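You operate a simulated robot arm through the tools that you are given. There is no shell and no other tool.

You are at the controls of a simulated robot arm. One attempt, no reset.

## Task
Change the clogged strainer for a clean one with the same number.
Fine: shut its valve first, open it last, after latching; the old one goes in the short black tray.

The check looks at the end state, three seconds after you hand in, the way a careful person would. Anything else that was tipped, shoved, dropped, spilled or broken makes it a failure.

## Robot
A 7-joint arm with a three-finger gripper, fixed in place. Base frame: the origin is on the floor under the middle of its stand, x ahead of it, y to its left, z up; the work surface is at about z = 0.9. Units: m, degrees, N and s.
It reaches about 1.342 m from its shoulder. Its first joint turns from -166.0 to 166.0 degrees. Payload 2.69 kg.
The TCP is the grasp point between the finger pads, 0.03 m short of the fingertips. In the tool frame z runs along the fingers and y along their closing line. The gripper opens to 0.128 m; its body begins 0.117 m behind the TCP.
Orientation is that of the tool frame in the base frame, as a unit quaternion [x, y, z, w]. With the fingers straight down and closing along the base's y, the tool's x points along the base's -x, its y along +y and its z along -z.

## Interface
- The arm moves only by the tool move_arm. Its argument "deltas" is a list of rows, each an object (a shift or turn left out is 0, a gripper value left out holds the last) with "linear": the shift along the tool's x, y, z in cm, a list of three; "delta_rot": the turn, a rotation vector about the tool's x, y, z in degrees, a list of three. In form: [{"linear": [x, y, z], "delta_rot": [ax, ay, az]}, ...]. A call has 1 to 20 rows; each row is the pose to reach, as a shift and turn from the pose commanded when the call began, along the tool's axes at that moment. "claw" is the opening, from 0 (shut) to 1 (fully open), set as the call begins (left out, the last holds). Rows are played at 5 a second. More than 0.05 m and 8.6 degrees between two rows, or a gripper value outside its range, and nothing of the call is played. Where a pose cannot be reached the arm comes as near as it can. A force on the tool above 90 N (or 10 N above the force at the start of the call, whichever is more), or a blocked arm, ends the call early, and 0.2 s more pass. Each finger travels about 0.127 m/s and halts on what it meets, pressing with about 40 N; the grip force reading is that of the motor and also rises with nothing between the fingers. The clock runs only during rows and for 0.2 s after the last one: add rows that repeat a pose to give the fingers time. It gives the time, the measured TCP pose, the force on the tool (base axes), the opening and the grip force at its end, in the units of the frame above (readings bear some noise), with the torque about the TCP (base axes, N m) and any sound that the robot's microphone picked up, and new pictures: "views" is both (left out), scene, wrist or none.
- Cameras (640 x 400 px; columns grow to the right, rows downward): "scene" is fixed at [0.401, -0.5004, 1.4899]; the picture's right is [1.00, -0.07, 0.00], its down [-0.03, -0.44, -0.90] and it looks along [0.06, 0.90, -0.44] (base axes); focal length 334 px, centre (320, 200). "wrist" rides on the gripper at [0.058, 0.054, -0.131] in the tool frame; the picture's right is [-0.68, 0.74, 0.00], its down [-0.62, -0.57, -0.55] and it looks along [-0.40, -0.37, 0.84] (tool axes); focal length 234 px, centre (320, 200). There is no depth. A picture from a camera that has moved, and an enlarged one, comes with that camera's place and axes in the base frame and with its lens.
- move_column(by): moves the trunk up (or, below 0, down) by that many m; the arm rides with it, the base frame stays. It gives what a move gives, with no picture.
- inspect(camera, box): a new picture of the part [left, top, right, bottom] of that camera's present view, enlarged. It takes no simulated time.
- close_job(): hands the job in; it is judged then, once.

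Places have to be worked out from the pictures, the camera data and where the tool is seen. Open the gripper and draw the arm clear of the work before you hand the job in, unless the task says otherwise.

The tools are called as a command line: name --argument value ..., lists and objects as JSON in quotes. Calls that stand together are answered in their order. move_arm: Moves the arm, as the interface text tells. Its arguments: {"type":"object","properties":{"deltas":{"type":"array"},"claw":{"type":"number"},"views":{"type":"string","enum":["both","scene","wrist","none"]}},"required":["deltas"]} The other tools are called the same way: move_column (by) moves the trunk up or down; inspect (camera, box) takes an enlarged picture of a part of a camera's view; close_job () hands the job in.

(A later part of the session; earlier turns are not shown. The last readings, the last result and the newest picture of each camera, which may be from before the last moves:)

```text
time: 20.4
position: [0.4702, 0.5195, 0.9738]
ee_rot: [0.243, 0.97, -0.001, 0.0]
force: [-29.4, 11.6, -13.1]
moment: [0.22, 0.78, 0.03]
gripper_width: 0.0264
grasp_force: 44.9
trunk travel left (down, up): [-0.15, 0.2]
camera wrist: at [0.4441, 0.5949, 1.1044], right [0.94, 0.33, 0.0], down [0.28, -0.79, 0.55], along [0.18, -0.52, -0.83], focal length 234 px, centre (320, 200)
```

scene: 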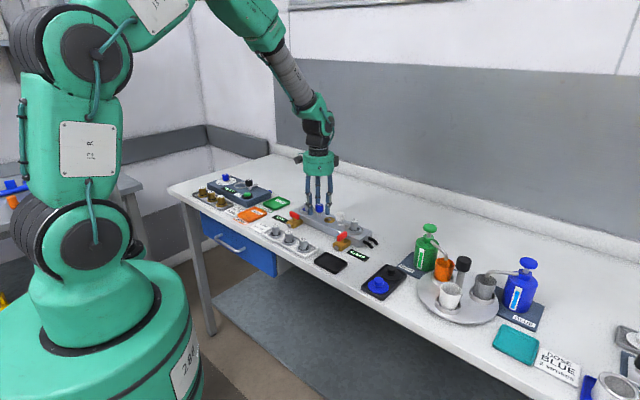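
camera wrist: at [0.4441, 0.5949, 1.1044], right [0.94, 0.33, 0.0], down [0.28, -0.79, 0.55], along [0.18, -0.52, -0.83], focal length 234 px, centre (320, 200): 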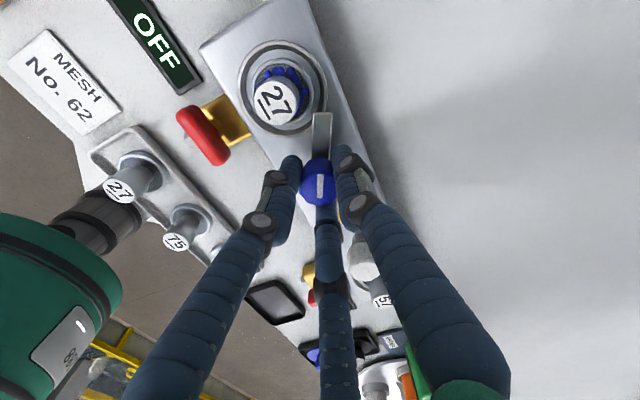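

The latch bar is clearly swinging off the strainer, now at 28°. Continuing another 32° with a small relief.

move_arm --deltas '[{"linear": [0.12, 0, 0], "delta_rot": [0, 0, 8]}, {"linear": [0.12, 0, 0], "delta_rot": [0, 0, 16]}, {"linear": [0.12, 0, 0], "delta_rot": [0, 0, 24]}, {"linear": [0.12, 0, 0], "delta_rot": [0, 0, 32]}, {"linear": [0.12, 0, 0], "delta_rot": [0, 0, 32]}]' --views "wrist"

```text
time: 21.6
position: [0.4703, 0.5201, 0.9738]
ee_rot: [0.501, 0.865, 0.0, 0.0]
force: [-16.2, 9.6, -10.6]
moment: [0.4, 0.29, 0.0]
gripper_width: 0.0266
grasp_force: 44.9
trunk travel left (down, up): [-0.15, 0.2]
camera wrist: at [0.4876, 0.5971, 1.1046], right [0.98, -0.22, 0.0], down [-0.18, -0.82, 0.55], along [-0.12, -0.54, -0.84], focal length 234 px, centre (320, 200)
```

wrist: 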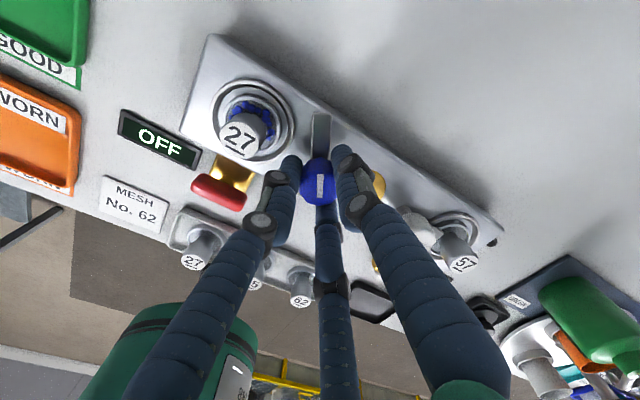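

60° done with no resistance. Turning another 30° so the bar lies across the fixture.

move_arm --deltas '[{"linear": [0, 0, 0], "delta_rot": [0, 0, 8]}, {"linear": [0, 0, 0], "delta_rot": [0, 0, 16]}, {"linear": [0, 0, 0], "delta_rot": [0, 0, 24]}, {"linear": [0, 0, 0], "delta_rot": [0, 0, 30]}, {"linear": [0, 0, 0], "delta_rot": [0, 0, 30]}]' --views "wrist"

```text
time: 22.8
position: [0.4706, 0.5199, 0.9741]
ee_rot: [0.707, 0.707, -0.001, 0.0]
force: [-6.1, 0.4, -13.1]
moment: [-0.13, 0.09, 0.13]
gripper_width: 0.0265
grasp_force: 44.9
trunk travel left (down, up): [-0.15, 0.2]
camera wrist: at [0.5241, 0.5782, 1.1046], right [0.74, -0.68, 0.0], down [-0.57, -0.61, 0.55], along [-0.37, -0.4, -0.84], focal length 234 px, centre (320, 200)
```

wrist: 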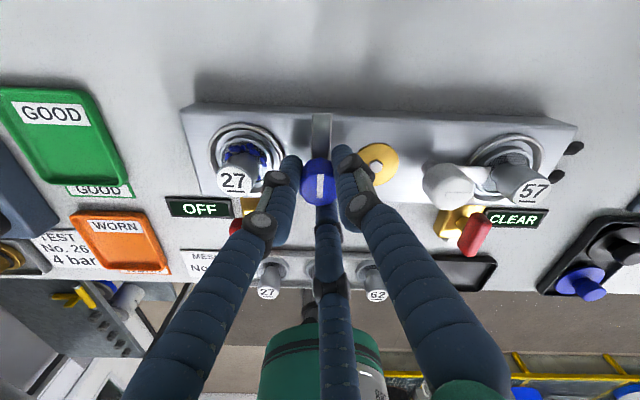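

The bar is now at 90°, clear of the strainer. The force is almost zero, so the knob axis is at about (0.470, 0.520). Comparing several wrist views puts the clogged cap at (0.4285, 0.5615, 0.962). Releasing the knob with a small opening and lifting.

move_arm --deltas '[{"linear": [0, 0, 0]}, {"linear": [0, 0, 0]}, {"linear": [0, 0, 0]}]' --claw 0.33 --views "none"

move_arm --deltas '[{"linear": [0, 0, -2]}, {"linear": [0, 0, -4.5]}, {"linear": [0, 0, -7]}, {"linear": [0, 0, -8]}, {"linear": [0, 0, -8]}]'

```text
time: 23.6
position: [0.47, 0.5195, 0.9744]
ee_rot: [0.707, 0.707, -0.001, 0.0]
force: [0.1, 0.2, 0.6]
moment: [-0.01, 0.03, -0.02]
gripper_width: 0.0426
grasp_force: 0.0
trunk travel left (down, up): [-0.15, 0.2]
```

```text
time: 24.8
position: [0.4703, 0.5193, 1.0551]
ee_rot: [0.707, 0.707, 0.0, 0.0]
force: [0.4, 0.3, 0.0]
moment: [0.0, -0.05, 0.02]
gripper_width: 0.0419
grasp_force: 0.0
trunk travel left (down, up): [-0.15, 0.2]
camera wrist: at [0.5232, 0.5781, 1.1855], right [0.74, -0.68, 0.0], down [-0.57, -0.62, 0.55], along [-0.37, -0.4, -0.84], focal length 234 px, centre (320, 200)
```

scene: 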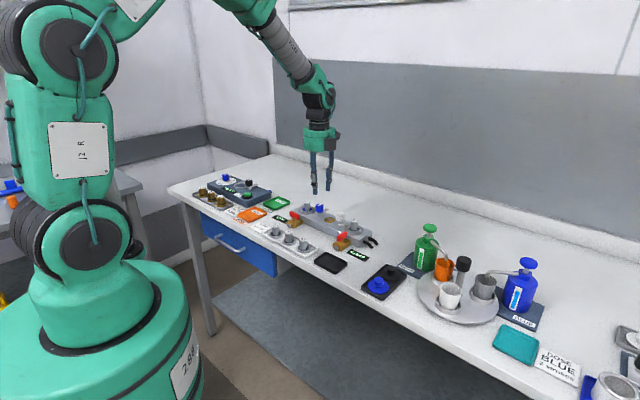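
wrist: 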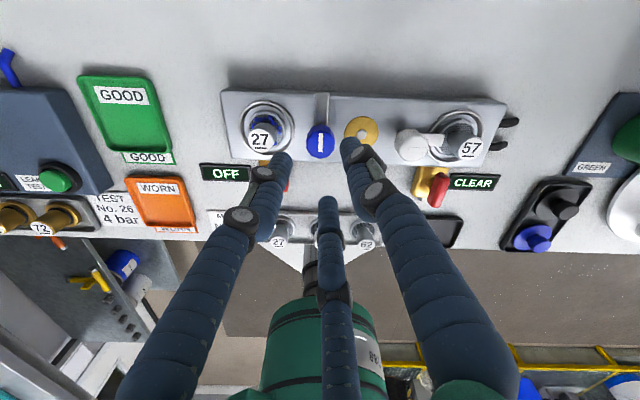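

inspect --camera "wrist" --box '[220, 90, 380, 190]'

inspect --camera "scene" --box '[270, 190, 366, 250]'

inspect --camera "scene" --box '[300, 240, 364, 280]'

```text
4.00 times, centred on (300, 140) of wrist
camera zoom: at [0.5232, 0.5781, 1.1855], right [0.74, -0.68, 0.0], down [-0.57, -0.62, 0.55], along [-0.37, -0.4, -0.84], focal length 937 px, centre (400, 440)
```

zoom: 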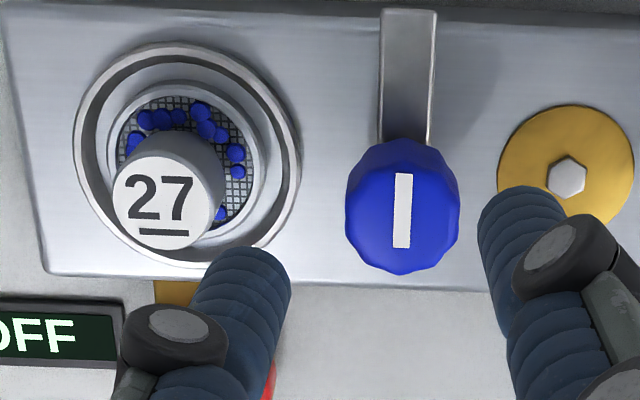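

```text
6.67 times, centred on (318, 220) of scene
camera zoom: at [0.401, -0.5004, 1.4899], right [1.0, -0.07, 0.0], down [-0.03, -0.44, -0.9], along [0.06, 0.9, -0.44], focal length 2227 px, centre (333, 67)
```

zoom: 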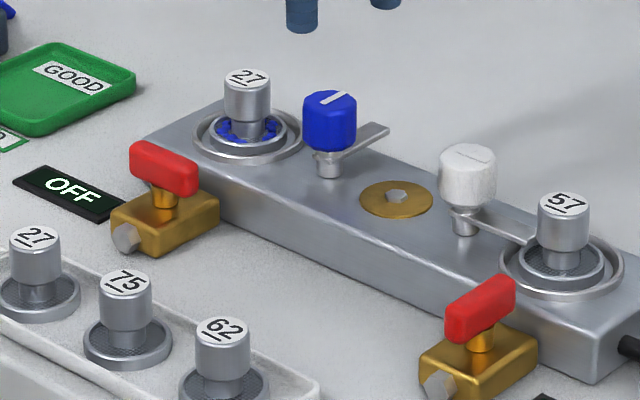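

```text
10.00 times, centred on (332, 260) of scene
camera zoom: at [0.401, -0.5004, 1.4899], right [1.0, -0.07, 0.0], down [-0.03, -0.44, -0.9], along [0.06, 0.9, -0.44], focal length 3340 px, centre (200, -400)
```

zoom: 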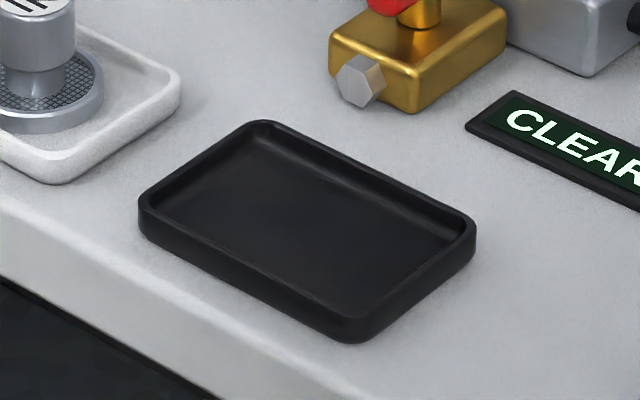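

The latch bar is clear of the strainer. Next I'll move above the clogged strainer and turn to θ=75°, so the fingers avoid the blue knob. I'll stay high first to check centring.

move_arm --deltas '[{"linear": [1.4, -1.35, 0], "delta_rot": [0, 0, -5]}, {"linear": [2.8, -2.7, 0], "delta_rot": [0, 0, -10]}, {"linear": [4.11, -4.04, 0], "delta_rot": [0, 0, -15]}, {"linear": [4.11, -4.04, 3], "delta_rot": [0, 0, -15]}, {"linear": [4.11, -4.04, 5], "delta_rot": [0, 0, -15]}, {"linear": [4.11, -4.04, 5], "delta_rot": [0, 0, -15]}]' --claw 0.4

inspect --camera "wrist" --box '[240, 110, 400, 210]'

inspect --camera "scene" --box '[256, 165, 352, 225]'

```text
time: 26.2
position: [0.4301, 0.5592, 1.0043]
ee_rot: [0.609, 0.793, 0.0, 0.0]
force: [0.3, 0.6, -0.6]
moment: [-0.03, 0.01, -0.02]
gripper_width: 0.0512
grasp_force: 0.1
trunk travel left (down, up): [-0.15, 0.2]
camera wrist: at [0.4669, 0.6304, 1.1349], right [0.89, -0.46, 0.0], down [-0.39, -0.74, 0.55], along [-0.25, -0.49, -0.84], focal length 234 px, centre (320, 200)
```

scene: 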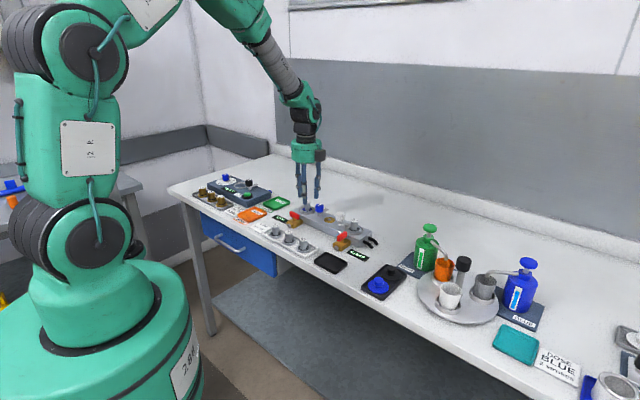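
wrist: 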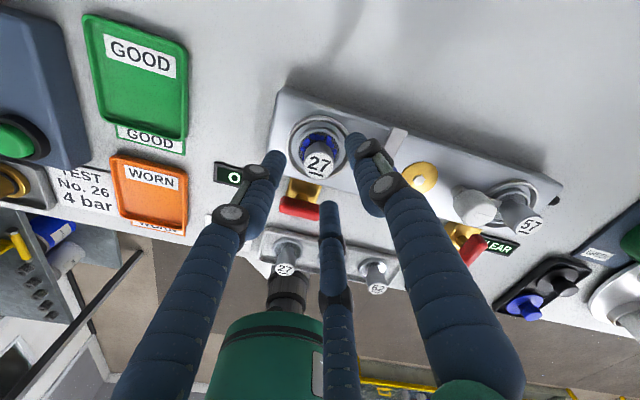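

```text
4.00 times, centred on (320, 160) of wrist
camera zoom: at [0.4669, 0.6304, 1.1349], right [0.89, -0.46, 0.0], down [-0.39, -0.74, 0.55], along [-0.25, -0.49, -0.84], focal length 937 px, centre (320, 360)
```

zoom: 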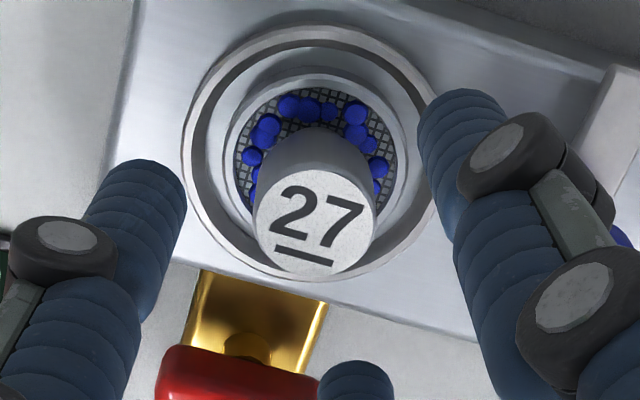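

```text
6.67 times, centred on (304, 195) of scene
camera zoom: at [0.401, -0.5004, 1.4899], right [1.0, -0.07, 0.0], down [-0.03, -0.44, -0.9], along [0.06, 0.9, -0.44], focal length 2227 px, centre (427, 233)
```

zoom: 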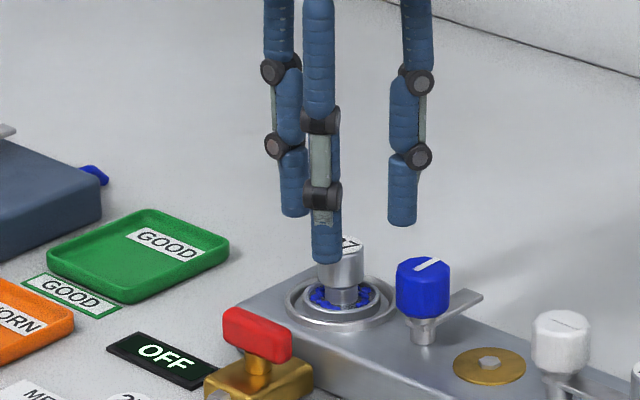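

TCP (0.4297, 0.5604) is within 1 mm of the cap centre. Going down to TCP z ≈ 0.969, which keeps the tips above the socket rim, then closing.

move_arm --deltas '[{"linear": [0, 0, 1.5]}, {"linear": [0, 0, 2.7]}, {"linear": [0, 0, 3.5]}, {"linear": [0, 0, 3.5]}]' --views "none"

inspect --camera "scene" --box '[256, 175, 352, 235]'

inspect --camera "wrist" --box '[240, 120, 400, 220]'

```text
time: 27.2
position: [0.4309, 0.5609, 0.9703]
ee_rot: [0.608, 0.794, 0.0, 0.0]
force: [-0.3, -0.7, -0.3]
moment: [-0.02, 0.0, 0.03]
gripper_width: 0.0513
grasp_force: 0.1
trunk travel left (down, up): [-0.15, 0.2]
```

```text
6.67 times, centred on (304, 205) of scene
camera zoom: at [0.401, -0.5004, 1.4899], right [1.0, -0.07, 0.0], down [-0.03, -0.44, -0.9], along [0.06, 0.9, -0.44], focal length 2227 px, centre (427, 167)
```

zoom: 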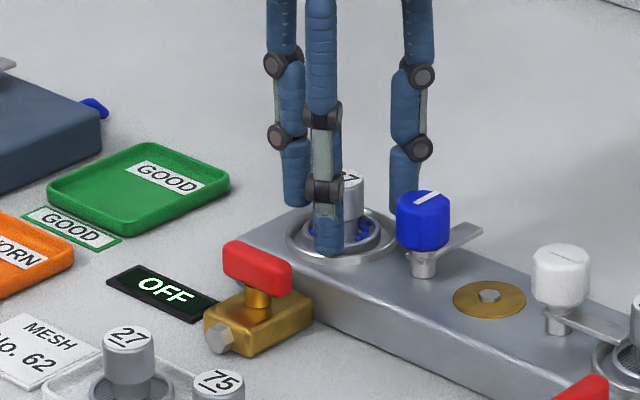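

```text
4.00 times, centred on (320, 170) of wrist
camera zoom: at [0.4673, 0.6309, 1.1008], right [0.89, -0.46, 0.0], down [-0.39, -0.74, 0.55], along [-0.25, -0.49, -0.84], focal length 937 px, centre (320, 320)
```

zoom: 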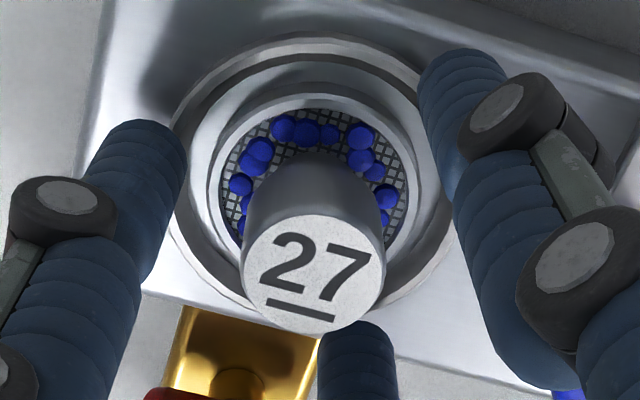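

The cap is centred between the fingers. Closing on it.

move_arm --deltas '[{"linear": [0, 0, 0]}, {"linear": [0, 0, 0]}, {"linear": [0, 0, 0]}]' --claw 0.0 --views "wrist"

```text
time: 28.0
position: [0.4308, 0.5603, 0.9698]
ee_rot: [0.609, 0.793, 0.0, 0.0]
force: [-0.3, -0.1, 0.0]
moment: [-0.04, 0.01, 0.03]
gripper_width: 0.0233
grasp_force: 39.8
trunk travel left (down, up): [-0.15, 0.2]
camera wrist: at [0.4673, 0.6309, 1.1007], right [0.89, -0.46, 0.0], down [-0.39, -0.74, 0.55], along [-0.25, -0.49, -0.84], focal length 234 px, centre (320, 200)
```

wrist: 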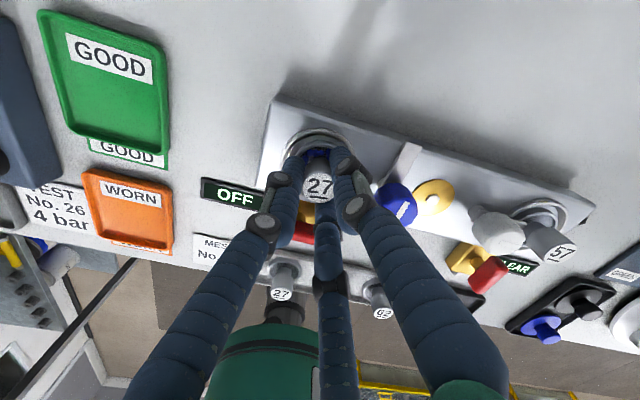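

Gripped at width 0.023 with no side load, so the socket axis is (0.430, 0.561) and the seated grip is at TCP z ≈ 0.970. Lifting straight up slowly.

move_arm --deltas '[{"linear": [0, 0, -0.5]}, {"linear": [0, 0, -1]}, {"linear": [0, 0, -2]}, {"linear": [0, 0, -4]}, {"linear": [0, 0, -6]}, {"linear": [0, 0, -8]}, {"linear": [0, 0, -10]}, {"linear": [0, 0, -10]}]'

inspect --camera "scene" --box '[256, 150, 352, 210]'

inspect --camera "wrist" --box '[240, 100, 400, 200]'

```text
time: 29.8
position: [0.4299, 0.5596, 1.0703]
ee_rot: [0.608, 0.794, 0.0, 0.0]
force: [-0.3, -0.8, -0.8]
moment: [0.01, -0.02, 0.02]
gripper_width: 0.023
grasp_force: 39.8
trunk travel left (down, up): [-0.15, 0.2]
camera wrist: at [0.466, 0.6313, 1.2006], right [0.89, -0.46, 0.0], down [-0.39, -0.74, 0.55], along [-0.25, -0.49, -0.84], focal length 234 px, centre (320, 200)
```

scene: 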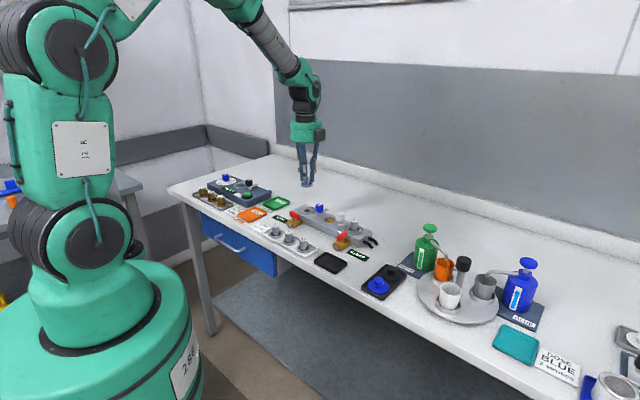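
wrist: 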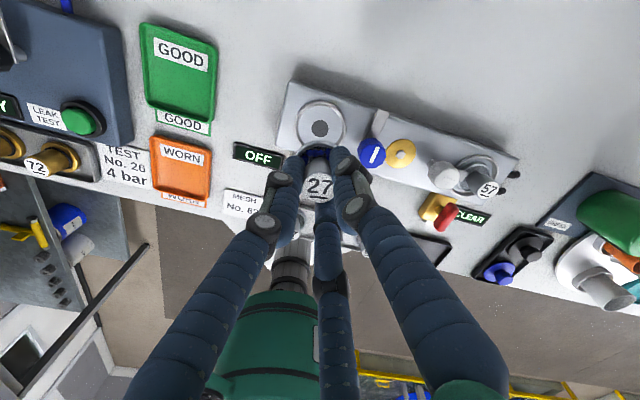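

```text
6.67 times, centred on (304, 180) of scene
camera zoom: at [0.401, -0.5004, 1.4899], right [1.0, -0.07, 0.0], down [-0.03, -0.44, -0.9], along [0.06, 0.9, -0.44], focal length 2227 px, centre (427, 333)
```

zoom: 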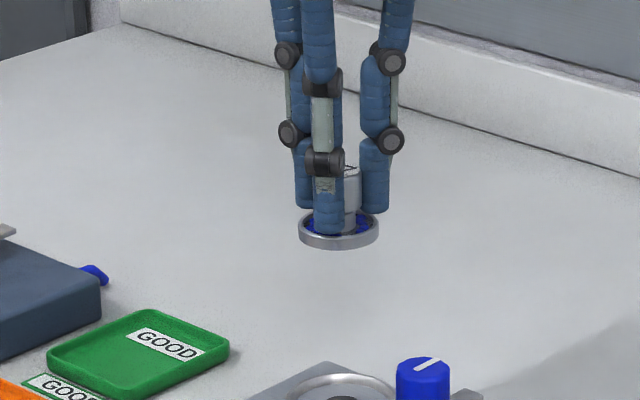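

```text
4.00 times, centred on (320, 150) of wrist
camera zoom: at [0.466, 0.6313, 1.2006], right [0.89, -0.46, 0.0], down [-0.39, -0.74, 0.55], along [-0.25, -0.49, -0.84], focal length 937 px, centre (320, 400)
```

zoom: 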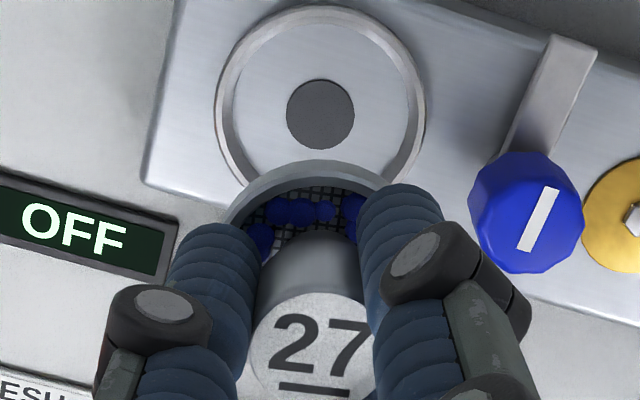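

The clogged strainer is out and held level, and the socket is empty. I'll carry it over the short black tray near (0.484, 0.281) at this height and check the tray position from there.

move_arm --deltas '[{"linear": [-2.5, -0.2, 0]}, {"linear": [-6, -0.43, 0]}, {"linear": [-9.6, -0.7, 0]}, {"linear": [-13.2, -0.95, 0]}, {"linear": [-16.8, -1.2, 0]}, {"linear": [-20.4, -1.46, 0]}, {"linear": [-24, -1.72, 0]}, {"linear": [-27, -1.93, 0]}, {"linear": [-28.44, -2.03, 0]}, {"linear": [-28.44, -2.03, 0]}]'

inspect --camera "wrist" --box '[200, 60, 440, 210]'

inspect --camera "scene" --box '[280, 200, 400, 275]'

```text
time: 32.0
position: [0.4833, 0.2799, 1.0686]
ee_rot: [0.608, 0.794, 0.0, -0.001]
force: [-0.3, 0.0, -0.7]
moment: [0.03, -0.03, 0.01]
gripper_width: 0.0228
grasp_force: 40.0
trunk travel left (down, up): [-0.15, 0.2]
camera wrist: at [0.5196, 0.3502, 1.2001], right [0.89, -0.46, 0.0], down [-0.39, -0.74, 0.55], along [-0.25, -0.49, -0.84], focal length 234 px, centre (320, 200)
```

scene: 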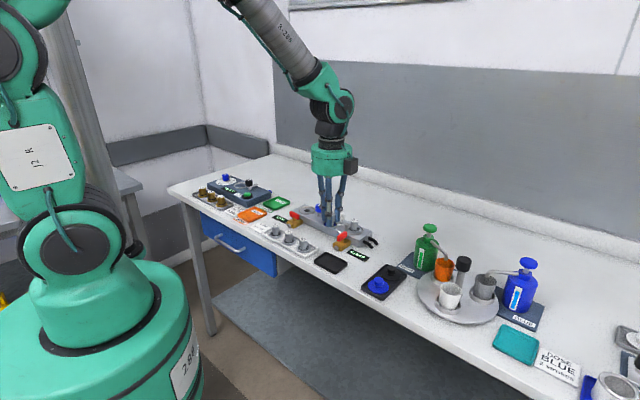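
wrist: 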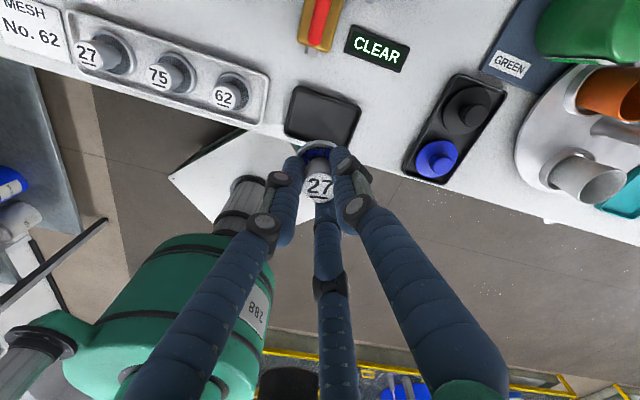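

```text
2.67 times, centred on (320, 135) of wrist
camera zoom: at [0.5196, 0.3502, 1.2001], right [0.89, -0.46, 0.0], down [-0.39, -0.74, 0.55], along [-0.25, -0.49, -0.84], focal length 624 px, centre (320, 373)
```

zoom: 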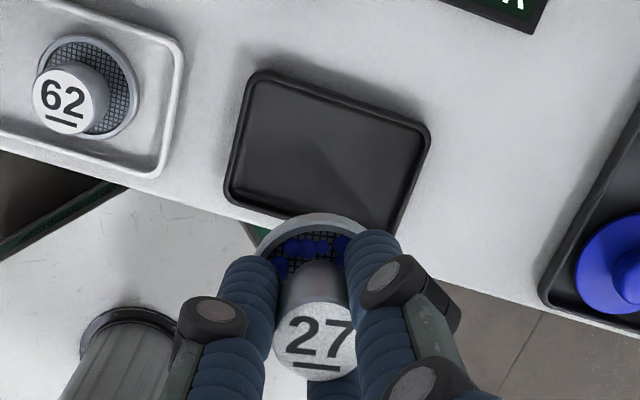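

```text
5.33 times, centred on (340, 238) of scene
camera zoom: at [0.401, -0.5004, 1.4899], right [1.0, -0.07, 0.0], down [-0.03, -0.44, -0.9], along [0.06, 0.9, -0.44], focal length 1782 px, centre (213, 0)
```

zoom: 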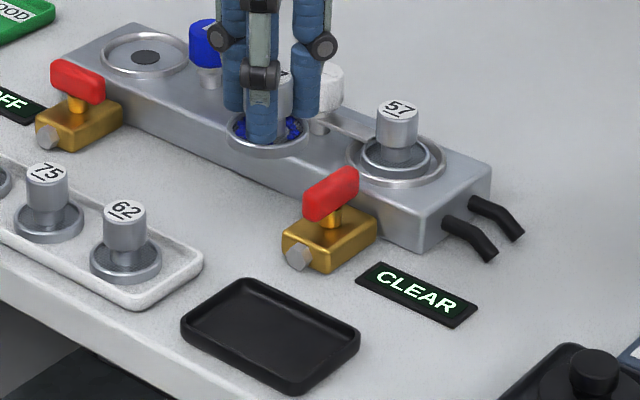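

From this view the tray's centre is about (0.487, 0.283). Inner width is ~48 mm and the flange is ~41 mm, so centring matters. I'll shift and go partway down, then compare the flange with the tray.

move_arm --deltas '[{"linear": [0.15, 0.52, 0]}, {"linear": [0.15, 0.52, 3]}, {"linear": [0.15, 0.52, 6]}, {"linear": [0.15, 0.52, 8.5]}, {"linear": [0.15, 0.52, 8.5]}]'

inspect --camera "wrist" --box '[220, 80, 420, 205]'

inspect --camera "scene" --box '[290, 220, 370, 270]'

```text
time: 33.2
position: [0.4893, 0.2841, 0.9847]
ee_rot: [0.609, 0.794, 0.0, 0.0]
force: [0.2, 0.3, -0.4]
moment: [0.0, 0.02, 0.01]
gripper_width: 0.0232
grasp_force: 40.1
trunk travel left (down, up): [-0.15, 0.2]
camera wrist: at [0.5255, 0.354, 1.1151], right [0.89, -0.46, 0.0], down [-0.39, -0.74, 0.55], along [-0.25, -0.49, -0.84], focal length 234 px, centre (320, 200)
```

scene: 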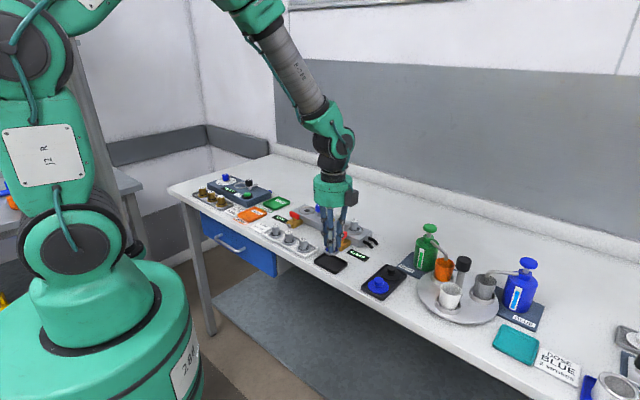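
wrist: 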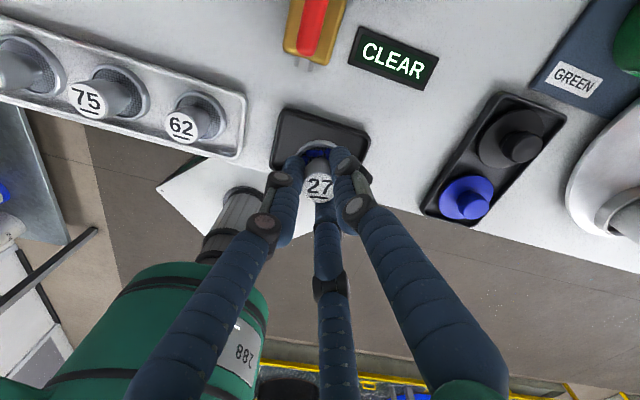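

```text
3.20 times, centred on (320, 142) of wrist
camera zoom: at [0.5255, 0.354, 1.1151], right [0.89, -0.46, 0.0], down [-0.39, -0.74, 0.55], along [-0.25, -0.49, -0.84], focal length 749 px, centre (320, 384)
```

zoom: 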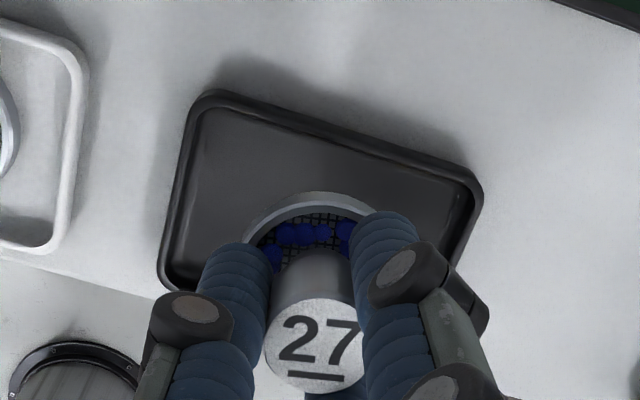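

```text
8.00 times, centred on (330, 245) of scene
camera zoom: at [0.401, -0.5004, 1.4899], right [1.0, -0.07, 0.0], down [-0.03, -0.44, -0.9], along [0.06, 0.9, -0.44], focal length 2672 px, centre (240, -160)
```

zoom: 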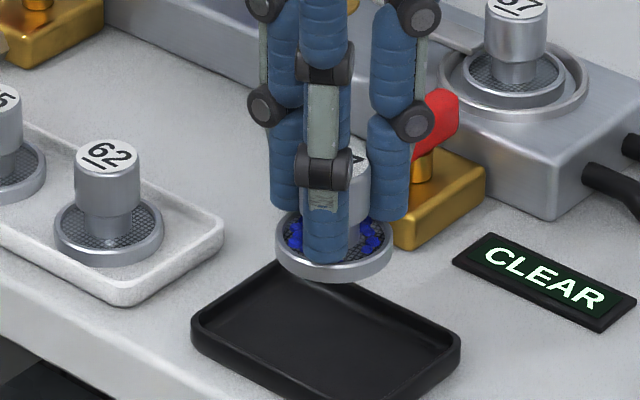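

The tray centre re-measures at (0.4865, 0.282), so I'll shift ~3 mm and lower until the flange is just above the rim.

move_arm --deltas '[{"linear": [-0.19, -0.25, 0]}, {"linear": [-0.19, -0.25, 1.2]}, {"linear": [-0.19, -0.25, 2.4]}, {"linear": [-0.19, -0.25, 2.4]}]' --views "none"

inspect --camera "wrist" --box '[240, 90, 400, 190]'

inspect --camera "scene" --box '[298, 232, 362, 272]'

```text
time: 34.2
position: [0.4868, 0.2805, 0.9616]
ee_rot: [0.609, 0.793, -0.001, 0.0]
force: [0.5, 0.2, -1.4]
moment: [0.0, 0.0, -0.02]
gripper_width: 0.023
grasp_force: 39.7
trunk travel left (down, up): [-0.15, 0.2]
```

```text
4.00 times, centred on (320, 140) of wrist
camera zoom: at [0.5234, 0.3516, 1.0908], right [0.89, -0.46, 0.0], down [-0.39, -0.74, 0.55], along [-0.25, -0.49, -0.84], focal length 937 px, centre (320, 440)
```

zoom: 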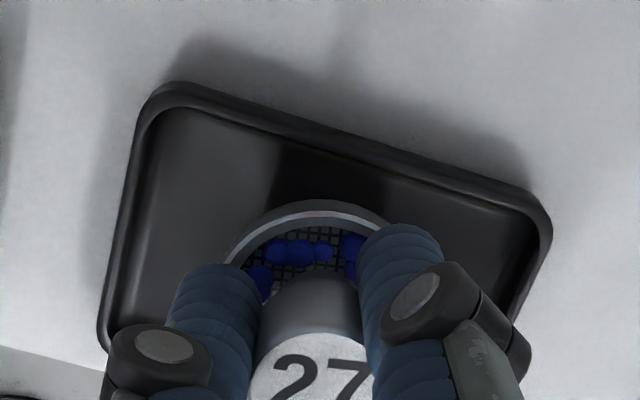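

```text
10.00 times, centred on (330, 252) of scene
camera zoom: at [0.401, -0.5004, 1.4899], right [1.0, -0.07, 0.0], down [-0.03, -0.44, -0.9], along [0.06, 0.9, -0.44], focal length 3340 px, centre (220, -320)
```

zoom: 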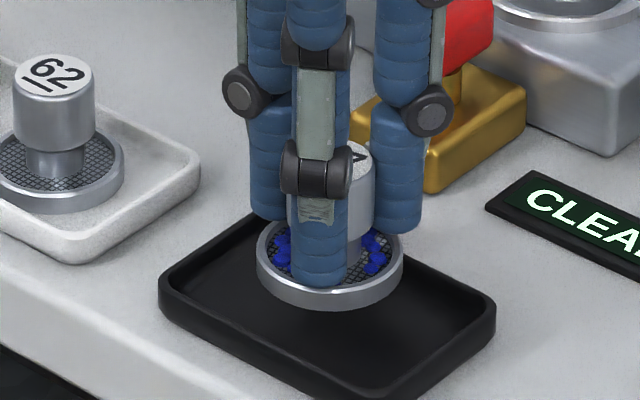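

The flange is centred over the tray to within about 1 mm. Lowering carefully and watching for contact force.

move_arm --deltas '[{"linear": [0, 0, 0.4]}, {"linear": [0, 0, 0.8]}, {"linear": [0, 0, 1.0]}, {"linear": [0, 0, 1.0]}]' --views "none"

inspect --camera "scene" --box '[298, 232, 362, 272]'

```text
time: 35.2
position: [0.4867, 0.2805, 0.9508]
ee_rot: [0.608, 0.794, 0.0, 0.0]
force: [0.4, -0.3, -0.7]
moment: [0.05, 0.0, 0.01]
gripper_width: 0.0231
grasp_force: 39.8
trunk travel left (down, up): [-0.15, 0.2]
```

```text
10.00 times, centred on (330, 252) of scene
camera zoom: at [0.401, -0.5004, 1.4899], right [1.0, -0.07, 0.0], down [-0.03, -0.44, -0.9], along [0.06, 0.9, -0.44], focal length 3340 px, centre (220, -320)
```

zoom: 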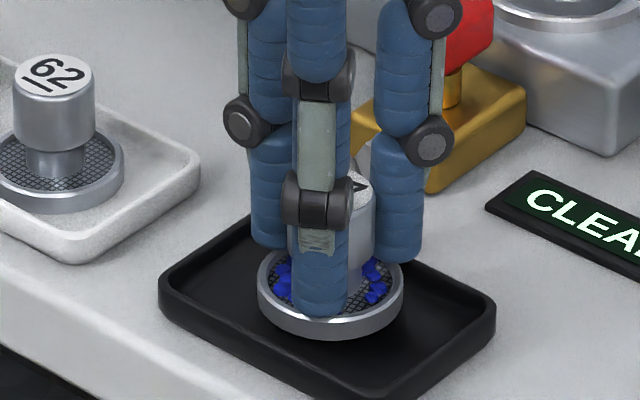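

The flange is inside the tray outline with no contact yet. I'll keep lowering 1 mm at a time.

move_arm --deltas '[{"linear": [0, 0, 0.1]}, {"linear": [0, 0, 0.2]}, {"linear": [0, 0, 0.2]}]' --views "none"

move_arm --deltas '[{"linear": [0, 0, 0.1]}, {"linear": [0, 0, 0.2]}, {"linear": [0, 0, 0.2]}]' --views "none"

```text
time: 36.0
position: [0.4869, 0.2804, 0.9481]
ee_rot: [0.609, 0.793, 0.0, 0.0]
force: [0.2, 0.8, -0.7]
moment: [-0.02, 0.02, 0.07]
gripper_width: 0.0229
grasp_force: 40.3
trunk travel left (down, up): [-0.15, 0.2]
```

```text
time: 36.8
position: [0.4855, 0.2804, 0.9473]
ee_rot: [0.608, 0.794, 0.0, 0.0]
force: [1.0, 0.3, -1.2]
moment: [0.02, 0.01, 0.01]
gripper_width: 0.0229
grasp_force: 39.7
trunk travel left (down, up): [-0.15, 0.2]
```

inspect --camera "scene" --box '[298, 232, 362, 272]'

move_arm --deltas '[{"linear": [0, 0, 0.1]}, {"linear": [0, 0, 0.2]}, {"linear": [0, 0, 0.2]}]' --views "none"

```text
10.00 times, centred on (330, 252) of scene
camera zoom: at [0.401, -0.5004, 1.4899], right [1.0, -0.07, 0.0], down [-0.03, -0.44, -0.9], along [0.06, 0.9, -0.44], focal length 3340 px, centre (220, -320)
```

zoom: 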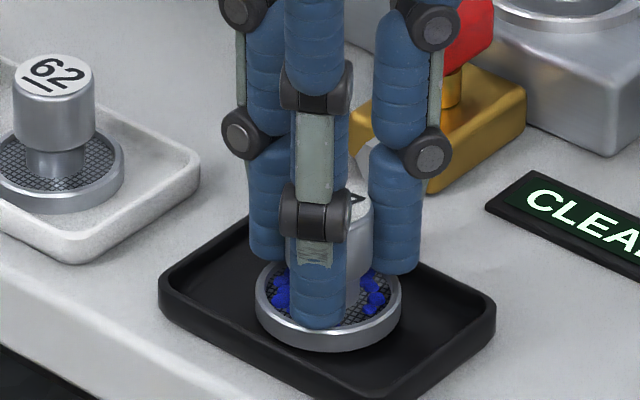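

```text
time: 37.6
position: [0.4867, 0.2816, 0.9451]
ee_rot: [0.608, 0.794, 0.001, 0.0]
force: [0.2, 0.0, -0.9]
moment: [0.03, -0.01, -0.01]
gripper_width: 0.0231
grasp_force: 40.1
trunk travel left (down, up): [-0.15, 0.2]
```

Still no contact at TCP z ≈ 0.945, so I'll keep lowering in 1 mm steps.

move_arm --deltas '[{"linear": [0, 0, 0.1]}, {"linear": [0, 0, 0.1]}]' --views "none"

move_arm --deltas '[{"linear": [0, 0, 0.1]}, {"linear": [0, 0, 0.1]}]' --views "none"

move_arm --deltas '[{"linear": [0, 0, 0.1]}, {"linear": [0, 0, 0.1]}]' --views "wrist"

```text
time: 38.2
position: [0.4852, 0.2809, 0.9446]
ee_rot: [0.609, 0.793, 0.0, 0.001]
force: [-0.6, -2.2, 9.2]
moment: [-0.12, 0.06, -0.01]
gripper_width: 0.023
grasp_force: 39.9
trunk travel left (down, up): [-0.15, 0.2]
```

```text
time: 38.8
position: [0.4876, 0.2798, 0.9437]
ee_rot: [0.608, 0.794, 0.001, 0.001]
force: [-0.6, -4.8, 26.5]
moment: [-0.26, 0.11, -0.03]
gripper_width: 0.0229
grasp_force: 40.2
trunk travel left (down, up): [-0.15, 0.2]
```

```text
time: 39.4
position: [0.4867, 0.2806, 0.9429]
ee_rot: [0.608, 0.794, 0.002, 0.001]
force: [-1.8, -1.9, 38.3]
moment: [-0.06, 0.07, -0.05]
gripper_width: 0.0229
grasp_force: 40.0
trunk travel left (down, up): [-0.15, 0.2]
camera wrist: at [0.5226, 0.3511, 1.0735], right [0.89, -0.46, 0.0], down [-0.39, -0.74, 0.55], along [-0.25, -0.48, -0.84], focal length 234 px, centre (320, 200)
```

wrist: 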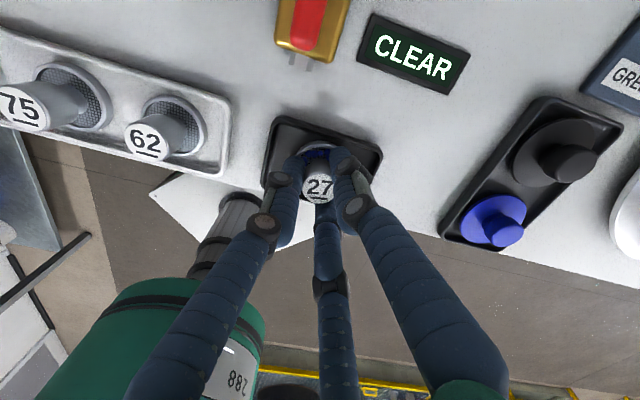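

Contact started at TCP z ≈ 0.944, matching the tray floor. I'll check the seating, back off the ~2 mm of press, and release with a small opening.

move_arm --deltas '[{"linear": [0, 0, -0.1]}, {"linear": [0, 0, -0.2]}, {"linear": [0, 0, -0.2]}]' --views "none"

inspect --camera "wrist" --box '[240, 100, 400, 200]'

inspect --camera "scene" --box '[298, 232, 362, 272]'

```text
time: 40.2
position: [0.486, 0.2798, 0.9422]
ee_rot: [0.608, 0.794, 0.0, 0.0]
force: [4.4, 5.0, 16.2]
moment: [0.24, -0.27, 0.0]
gripper_width: 0.0229
grasp_force: 40.2
trunk travel left (down, up): [-0.15, 0.2]
```

```text
4.00 times, centred on (320, 150) of wrist
camera zoom: at [0.5226, 0.3509, 1.0732], right [0.89, -0.46, 0.0], down [-0.39, -0.74, 0.55], along [-0.25, -0.49, -0.84], focal length 937 px, centre (320, 400)
```

zoom: 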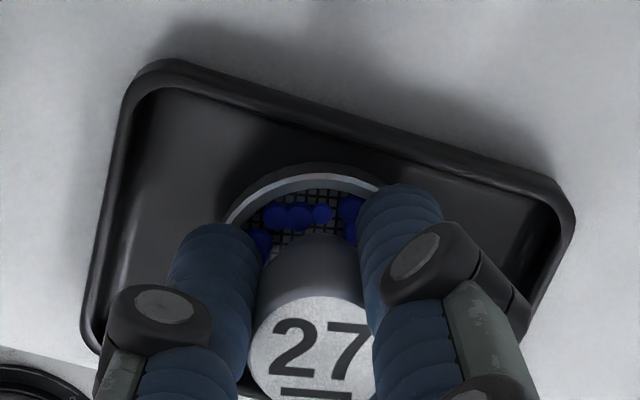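

```text
10.00 times, centred on (330, 252) of scene
camera zoom: at [0.401, -0.5004, 1.4899], right [1.0, -0.07, 0.0], down [-0.03, -0.44, -0.9], along [0.06, 0.9, -0.44], focal length 3340 px, centre (220, -320)
```

zoom: 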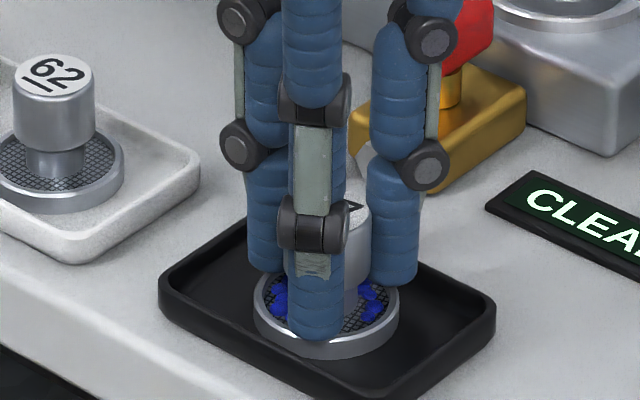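

I'll look closer at the gap between flange and near wall before releasing.

inspect --camera "scene" --box '[312, 247, 352, 272]'

inspect --camera "wrist" --box '[256, 108, 384, 188]'

```text
16.00 times, centred on (332, 260) of scene
camera zoom: at [0.401, -0.5004, 1.4899], right [1.0, -0.07, 0.0], down [-0.03, -0.44, -0.9], along [0.06, 0.9, -0.44], focal length 5345 px, centre (128, -752)
```

zoom: 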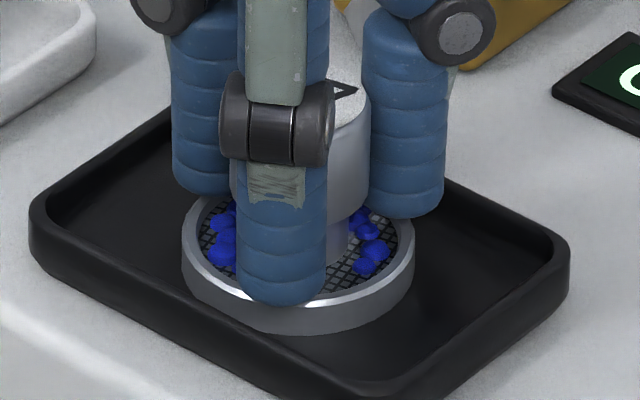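

```text
5.00 times, centred on (320, 148) of wrist
camera zoom: at [0.5226, 0.3509, 1.0732], right [0.89, -0.46, 0.0], down [-0.39, -0.74, 0.55], along [-0.25, -0.49, -0.84], focal length 1171 px, centre (320, 460)
```

zoom: 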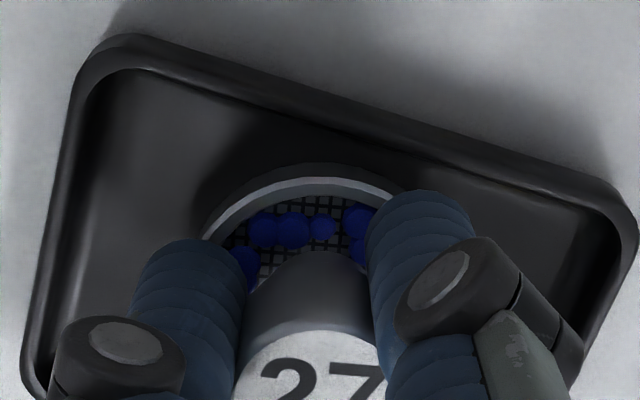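

The flange sits flat on the tray floor with gaps on both sides: TCP 0.942 puts the cap top at ≈ 0.934, like the strainers in the white tray. Releasing with a small opening.

move_arm --deltas '[{"linear": [0, 0, 0]}, {"linear": [0, 0, 0]}, {"linear": [0, 0, 0]}]' --claw 0.27 --views "none"

inspect --camera "scene" --box '[298, 232, 362, 272]'

```text
time: 41.0
position: [0.486, 0.2798, 0.9423]
ee_rot: [0.609, 0.793, -0.001, -0.001]
force: [0.8, -0.1, 0.7]
moment: [0.0, 0.0, 0.02]
gripper_width: 0.0348
grasp_force: 0.1
trunk travel left (down, up): [-0.15, 0.2]
```

```text
10.00 times, centred on (330, 252) of scene
camera zoom: at [0.401, -0.5004, 1.4899], right [1.0, -0.07, 0.0], down [-0.03, -0.44, -0.9], along [0.06, 0.9, -0.44], focal length 3340 px, centre (220, -320)
```

zoom: 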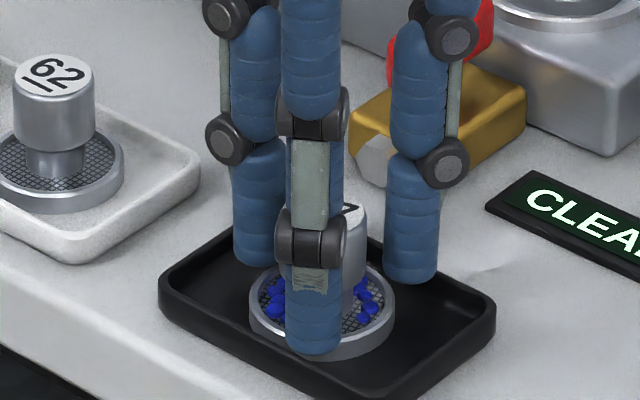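

Released with no load. Lifting straight up 10 cm and checking the old strainer in the tray.

move_arm --deltas '[{"linear": [0, 0, -1]}, {"linear": [0, 0, -2.5]}, {"linear": [0, 0, -5]}, {"linear": [0, 0, -8]}, {"linear": [0, 0, -11]}, {"linear": [0, 0, -11]}]'

inspect --camera "scene" --box '[298, 232, 362, 272]'

inspect --camera "wrist" --box '[240, 80, 400, 180]'

```text
time: 42.4
position: [0.4873, 0.2816, 1.0546]
ee_rot: [0.608, 0.794, 0.0, 0.0]
force: [0.5, 0.0, 1.0]
moment: [0.04, -0.02, 0.01]
gripper_width: 0.0351
grasp_force: 0.1
trunk travel left (down, up): [-0.15, 0.2]
camera wrist: at [0.5235, 0.3521, 1.1848], right [0.89, -0.46, 0.0], down [-0.39, -0.74, 0.55], along [-0.25, -0.49, -0.84], focal length 234 px, centre (320, 200)
```

scene: 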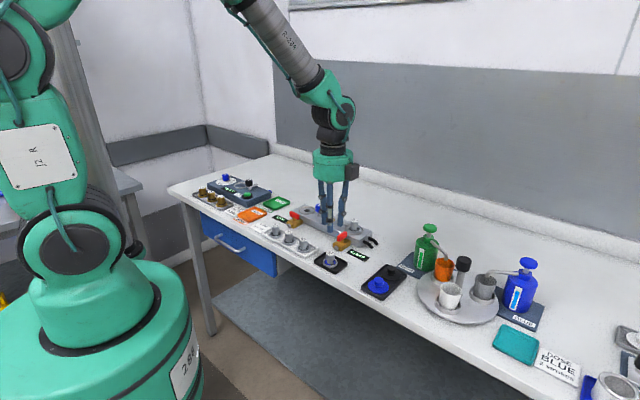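
wrist: 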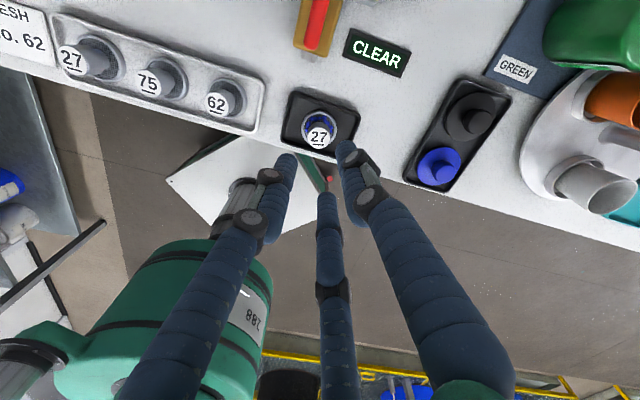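

```text
10.00 times, centred on (330, 252) of scene
camera zoom: at [0.401, -0.5004, 1.4899], right [1.0, -0.07, 0.0], down [-0.03, -0.44, -0.9], along [0.06, 0.9, -0.44], focal length 3340 px, centre (220, -320)
```

zoom: 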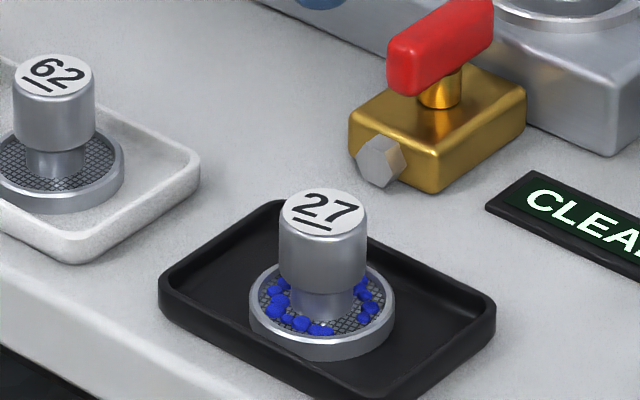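

```text
4.00 times, centred on (320, 130) of wrist
camera zoom: at [0.5235, 0.3521, 1.1848], right [0.89, -0.46, 0.0], down [-0.39, -0.74, 0.55], along [-0.25, -0.49, -0.84], focal length 937 px, centre (320, 480)
```

zoom: 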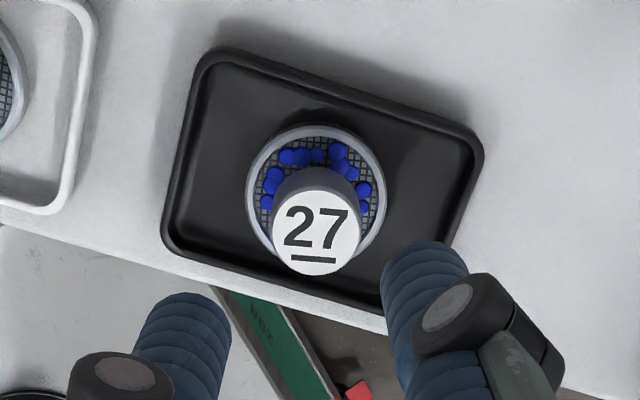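

The old 27 stands flat in the short black tray. Next I'll move above the clean 27 in the white tray at about (0.3195, 0.447), staying high to measure it.

move_arm --deltas '[{"linear": [2.5, -1.5, 0]}, {"linear": [5.5, -3.2, 0]}, {"linear": [8.5, -5, 0]}, {"linear": [11.5, -6.7, 0]}, {"linear": [14.5, -8.5, 0]}, {"linear": [17.5, -10.2, 0]}, {"linear": [20.26, -11.84, 0]}, {"linear": [20.26, -11.84, 0]}]' --claw 0.4

inspect --camera "wrist" --box '[240, 80, 400, 180]'

inspect --camera "scene" --box '[248, 190, 328, 240]'

```text
time: 44.2
position: [0.319, 0.4453, 1.0533]
ee_rot: [0.609, 0.794, -0.001, 0.0]
force: [-0.1, 0.1, -0.1]
moment: [-0.03, -0.03, -0.01]
gripper_width: 0.0513
grasp_force: 0.1
trunk travel left (down, up): [-0.15, 0.2]
camera wrist: at [0.3552, 0.5172, 1.1837], right [0.89, -0.46, 0.0], down [-0.39, -0.74, 0.55], along [-0.25, -0.49, -0.84], focal length 234 px, centre (320, 200)
```

scene: 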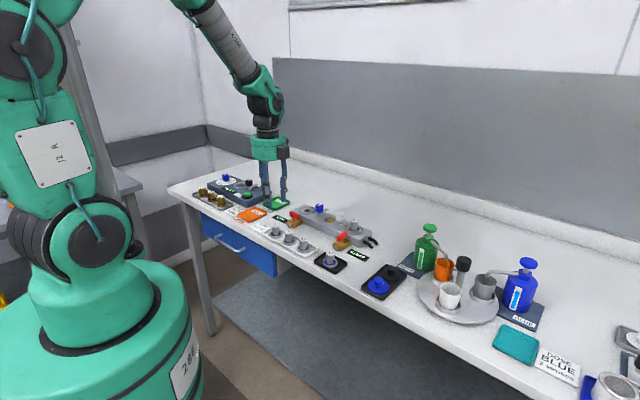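
wrist: 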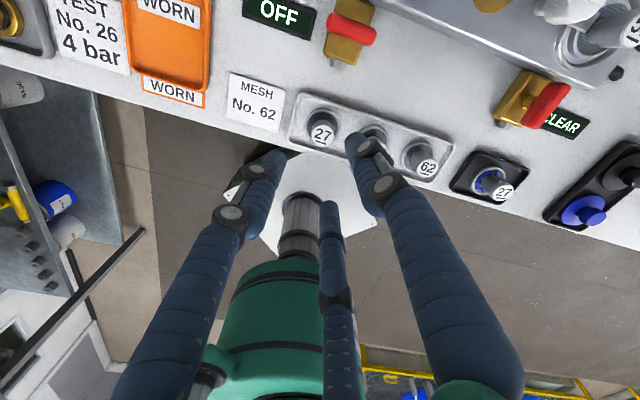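

```text
4.00 times, centred on (320, 130) of wrist
camera zoom: at [0.3552, 0.5172, 1.1837], right [0.89, -0.46, 0.0], down [-0.39, -0.74, 0.55], along [-0.25, -0.49, -0.84], focal length 937 px, centre (320, 480)
```

zoom: 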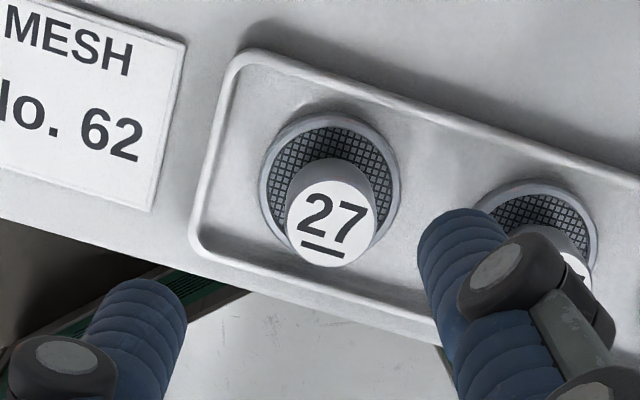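

```text
8.00 times, centred on (288, 215) of scene
camera zoom: at [0.401, -0.5004, 1.4899], right [1.0, -0.07, 0.0], down [-0.03, -0.44, -0.9], along [0.06, 0.9, -0.44], focal length 2672 px, centre (576, 80)
```

zoom: 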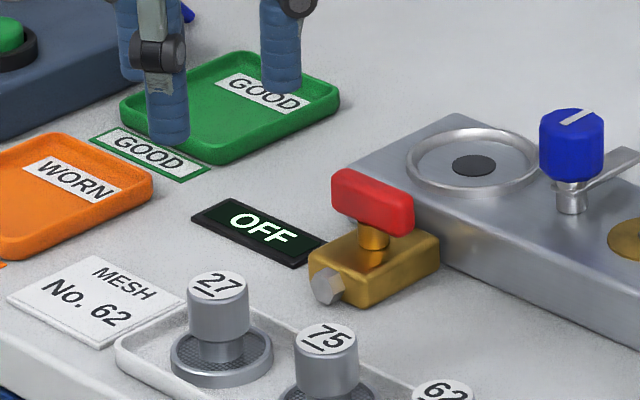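

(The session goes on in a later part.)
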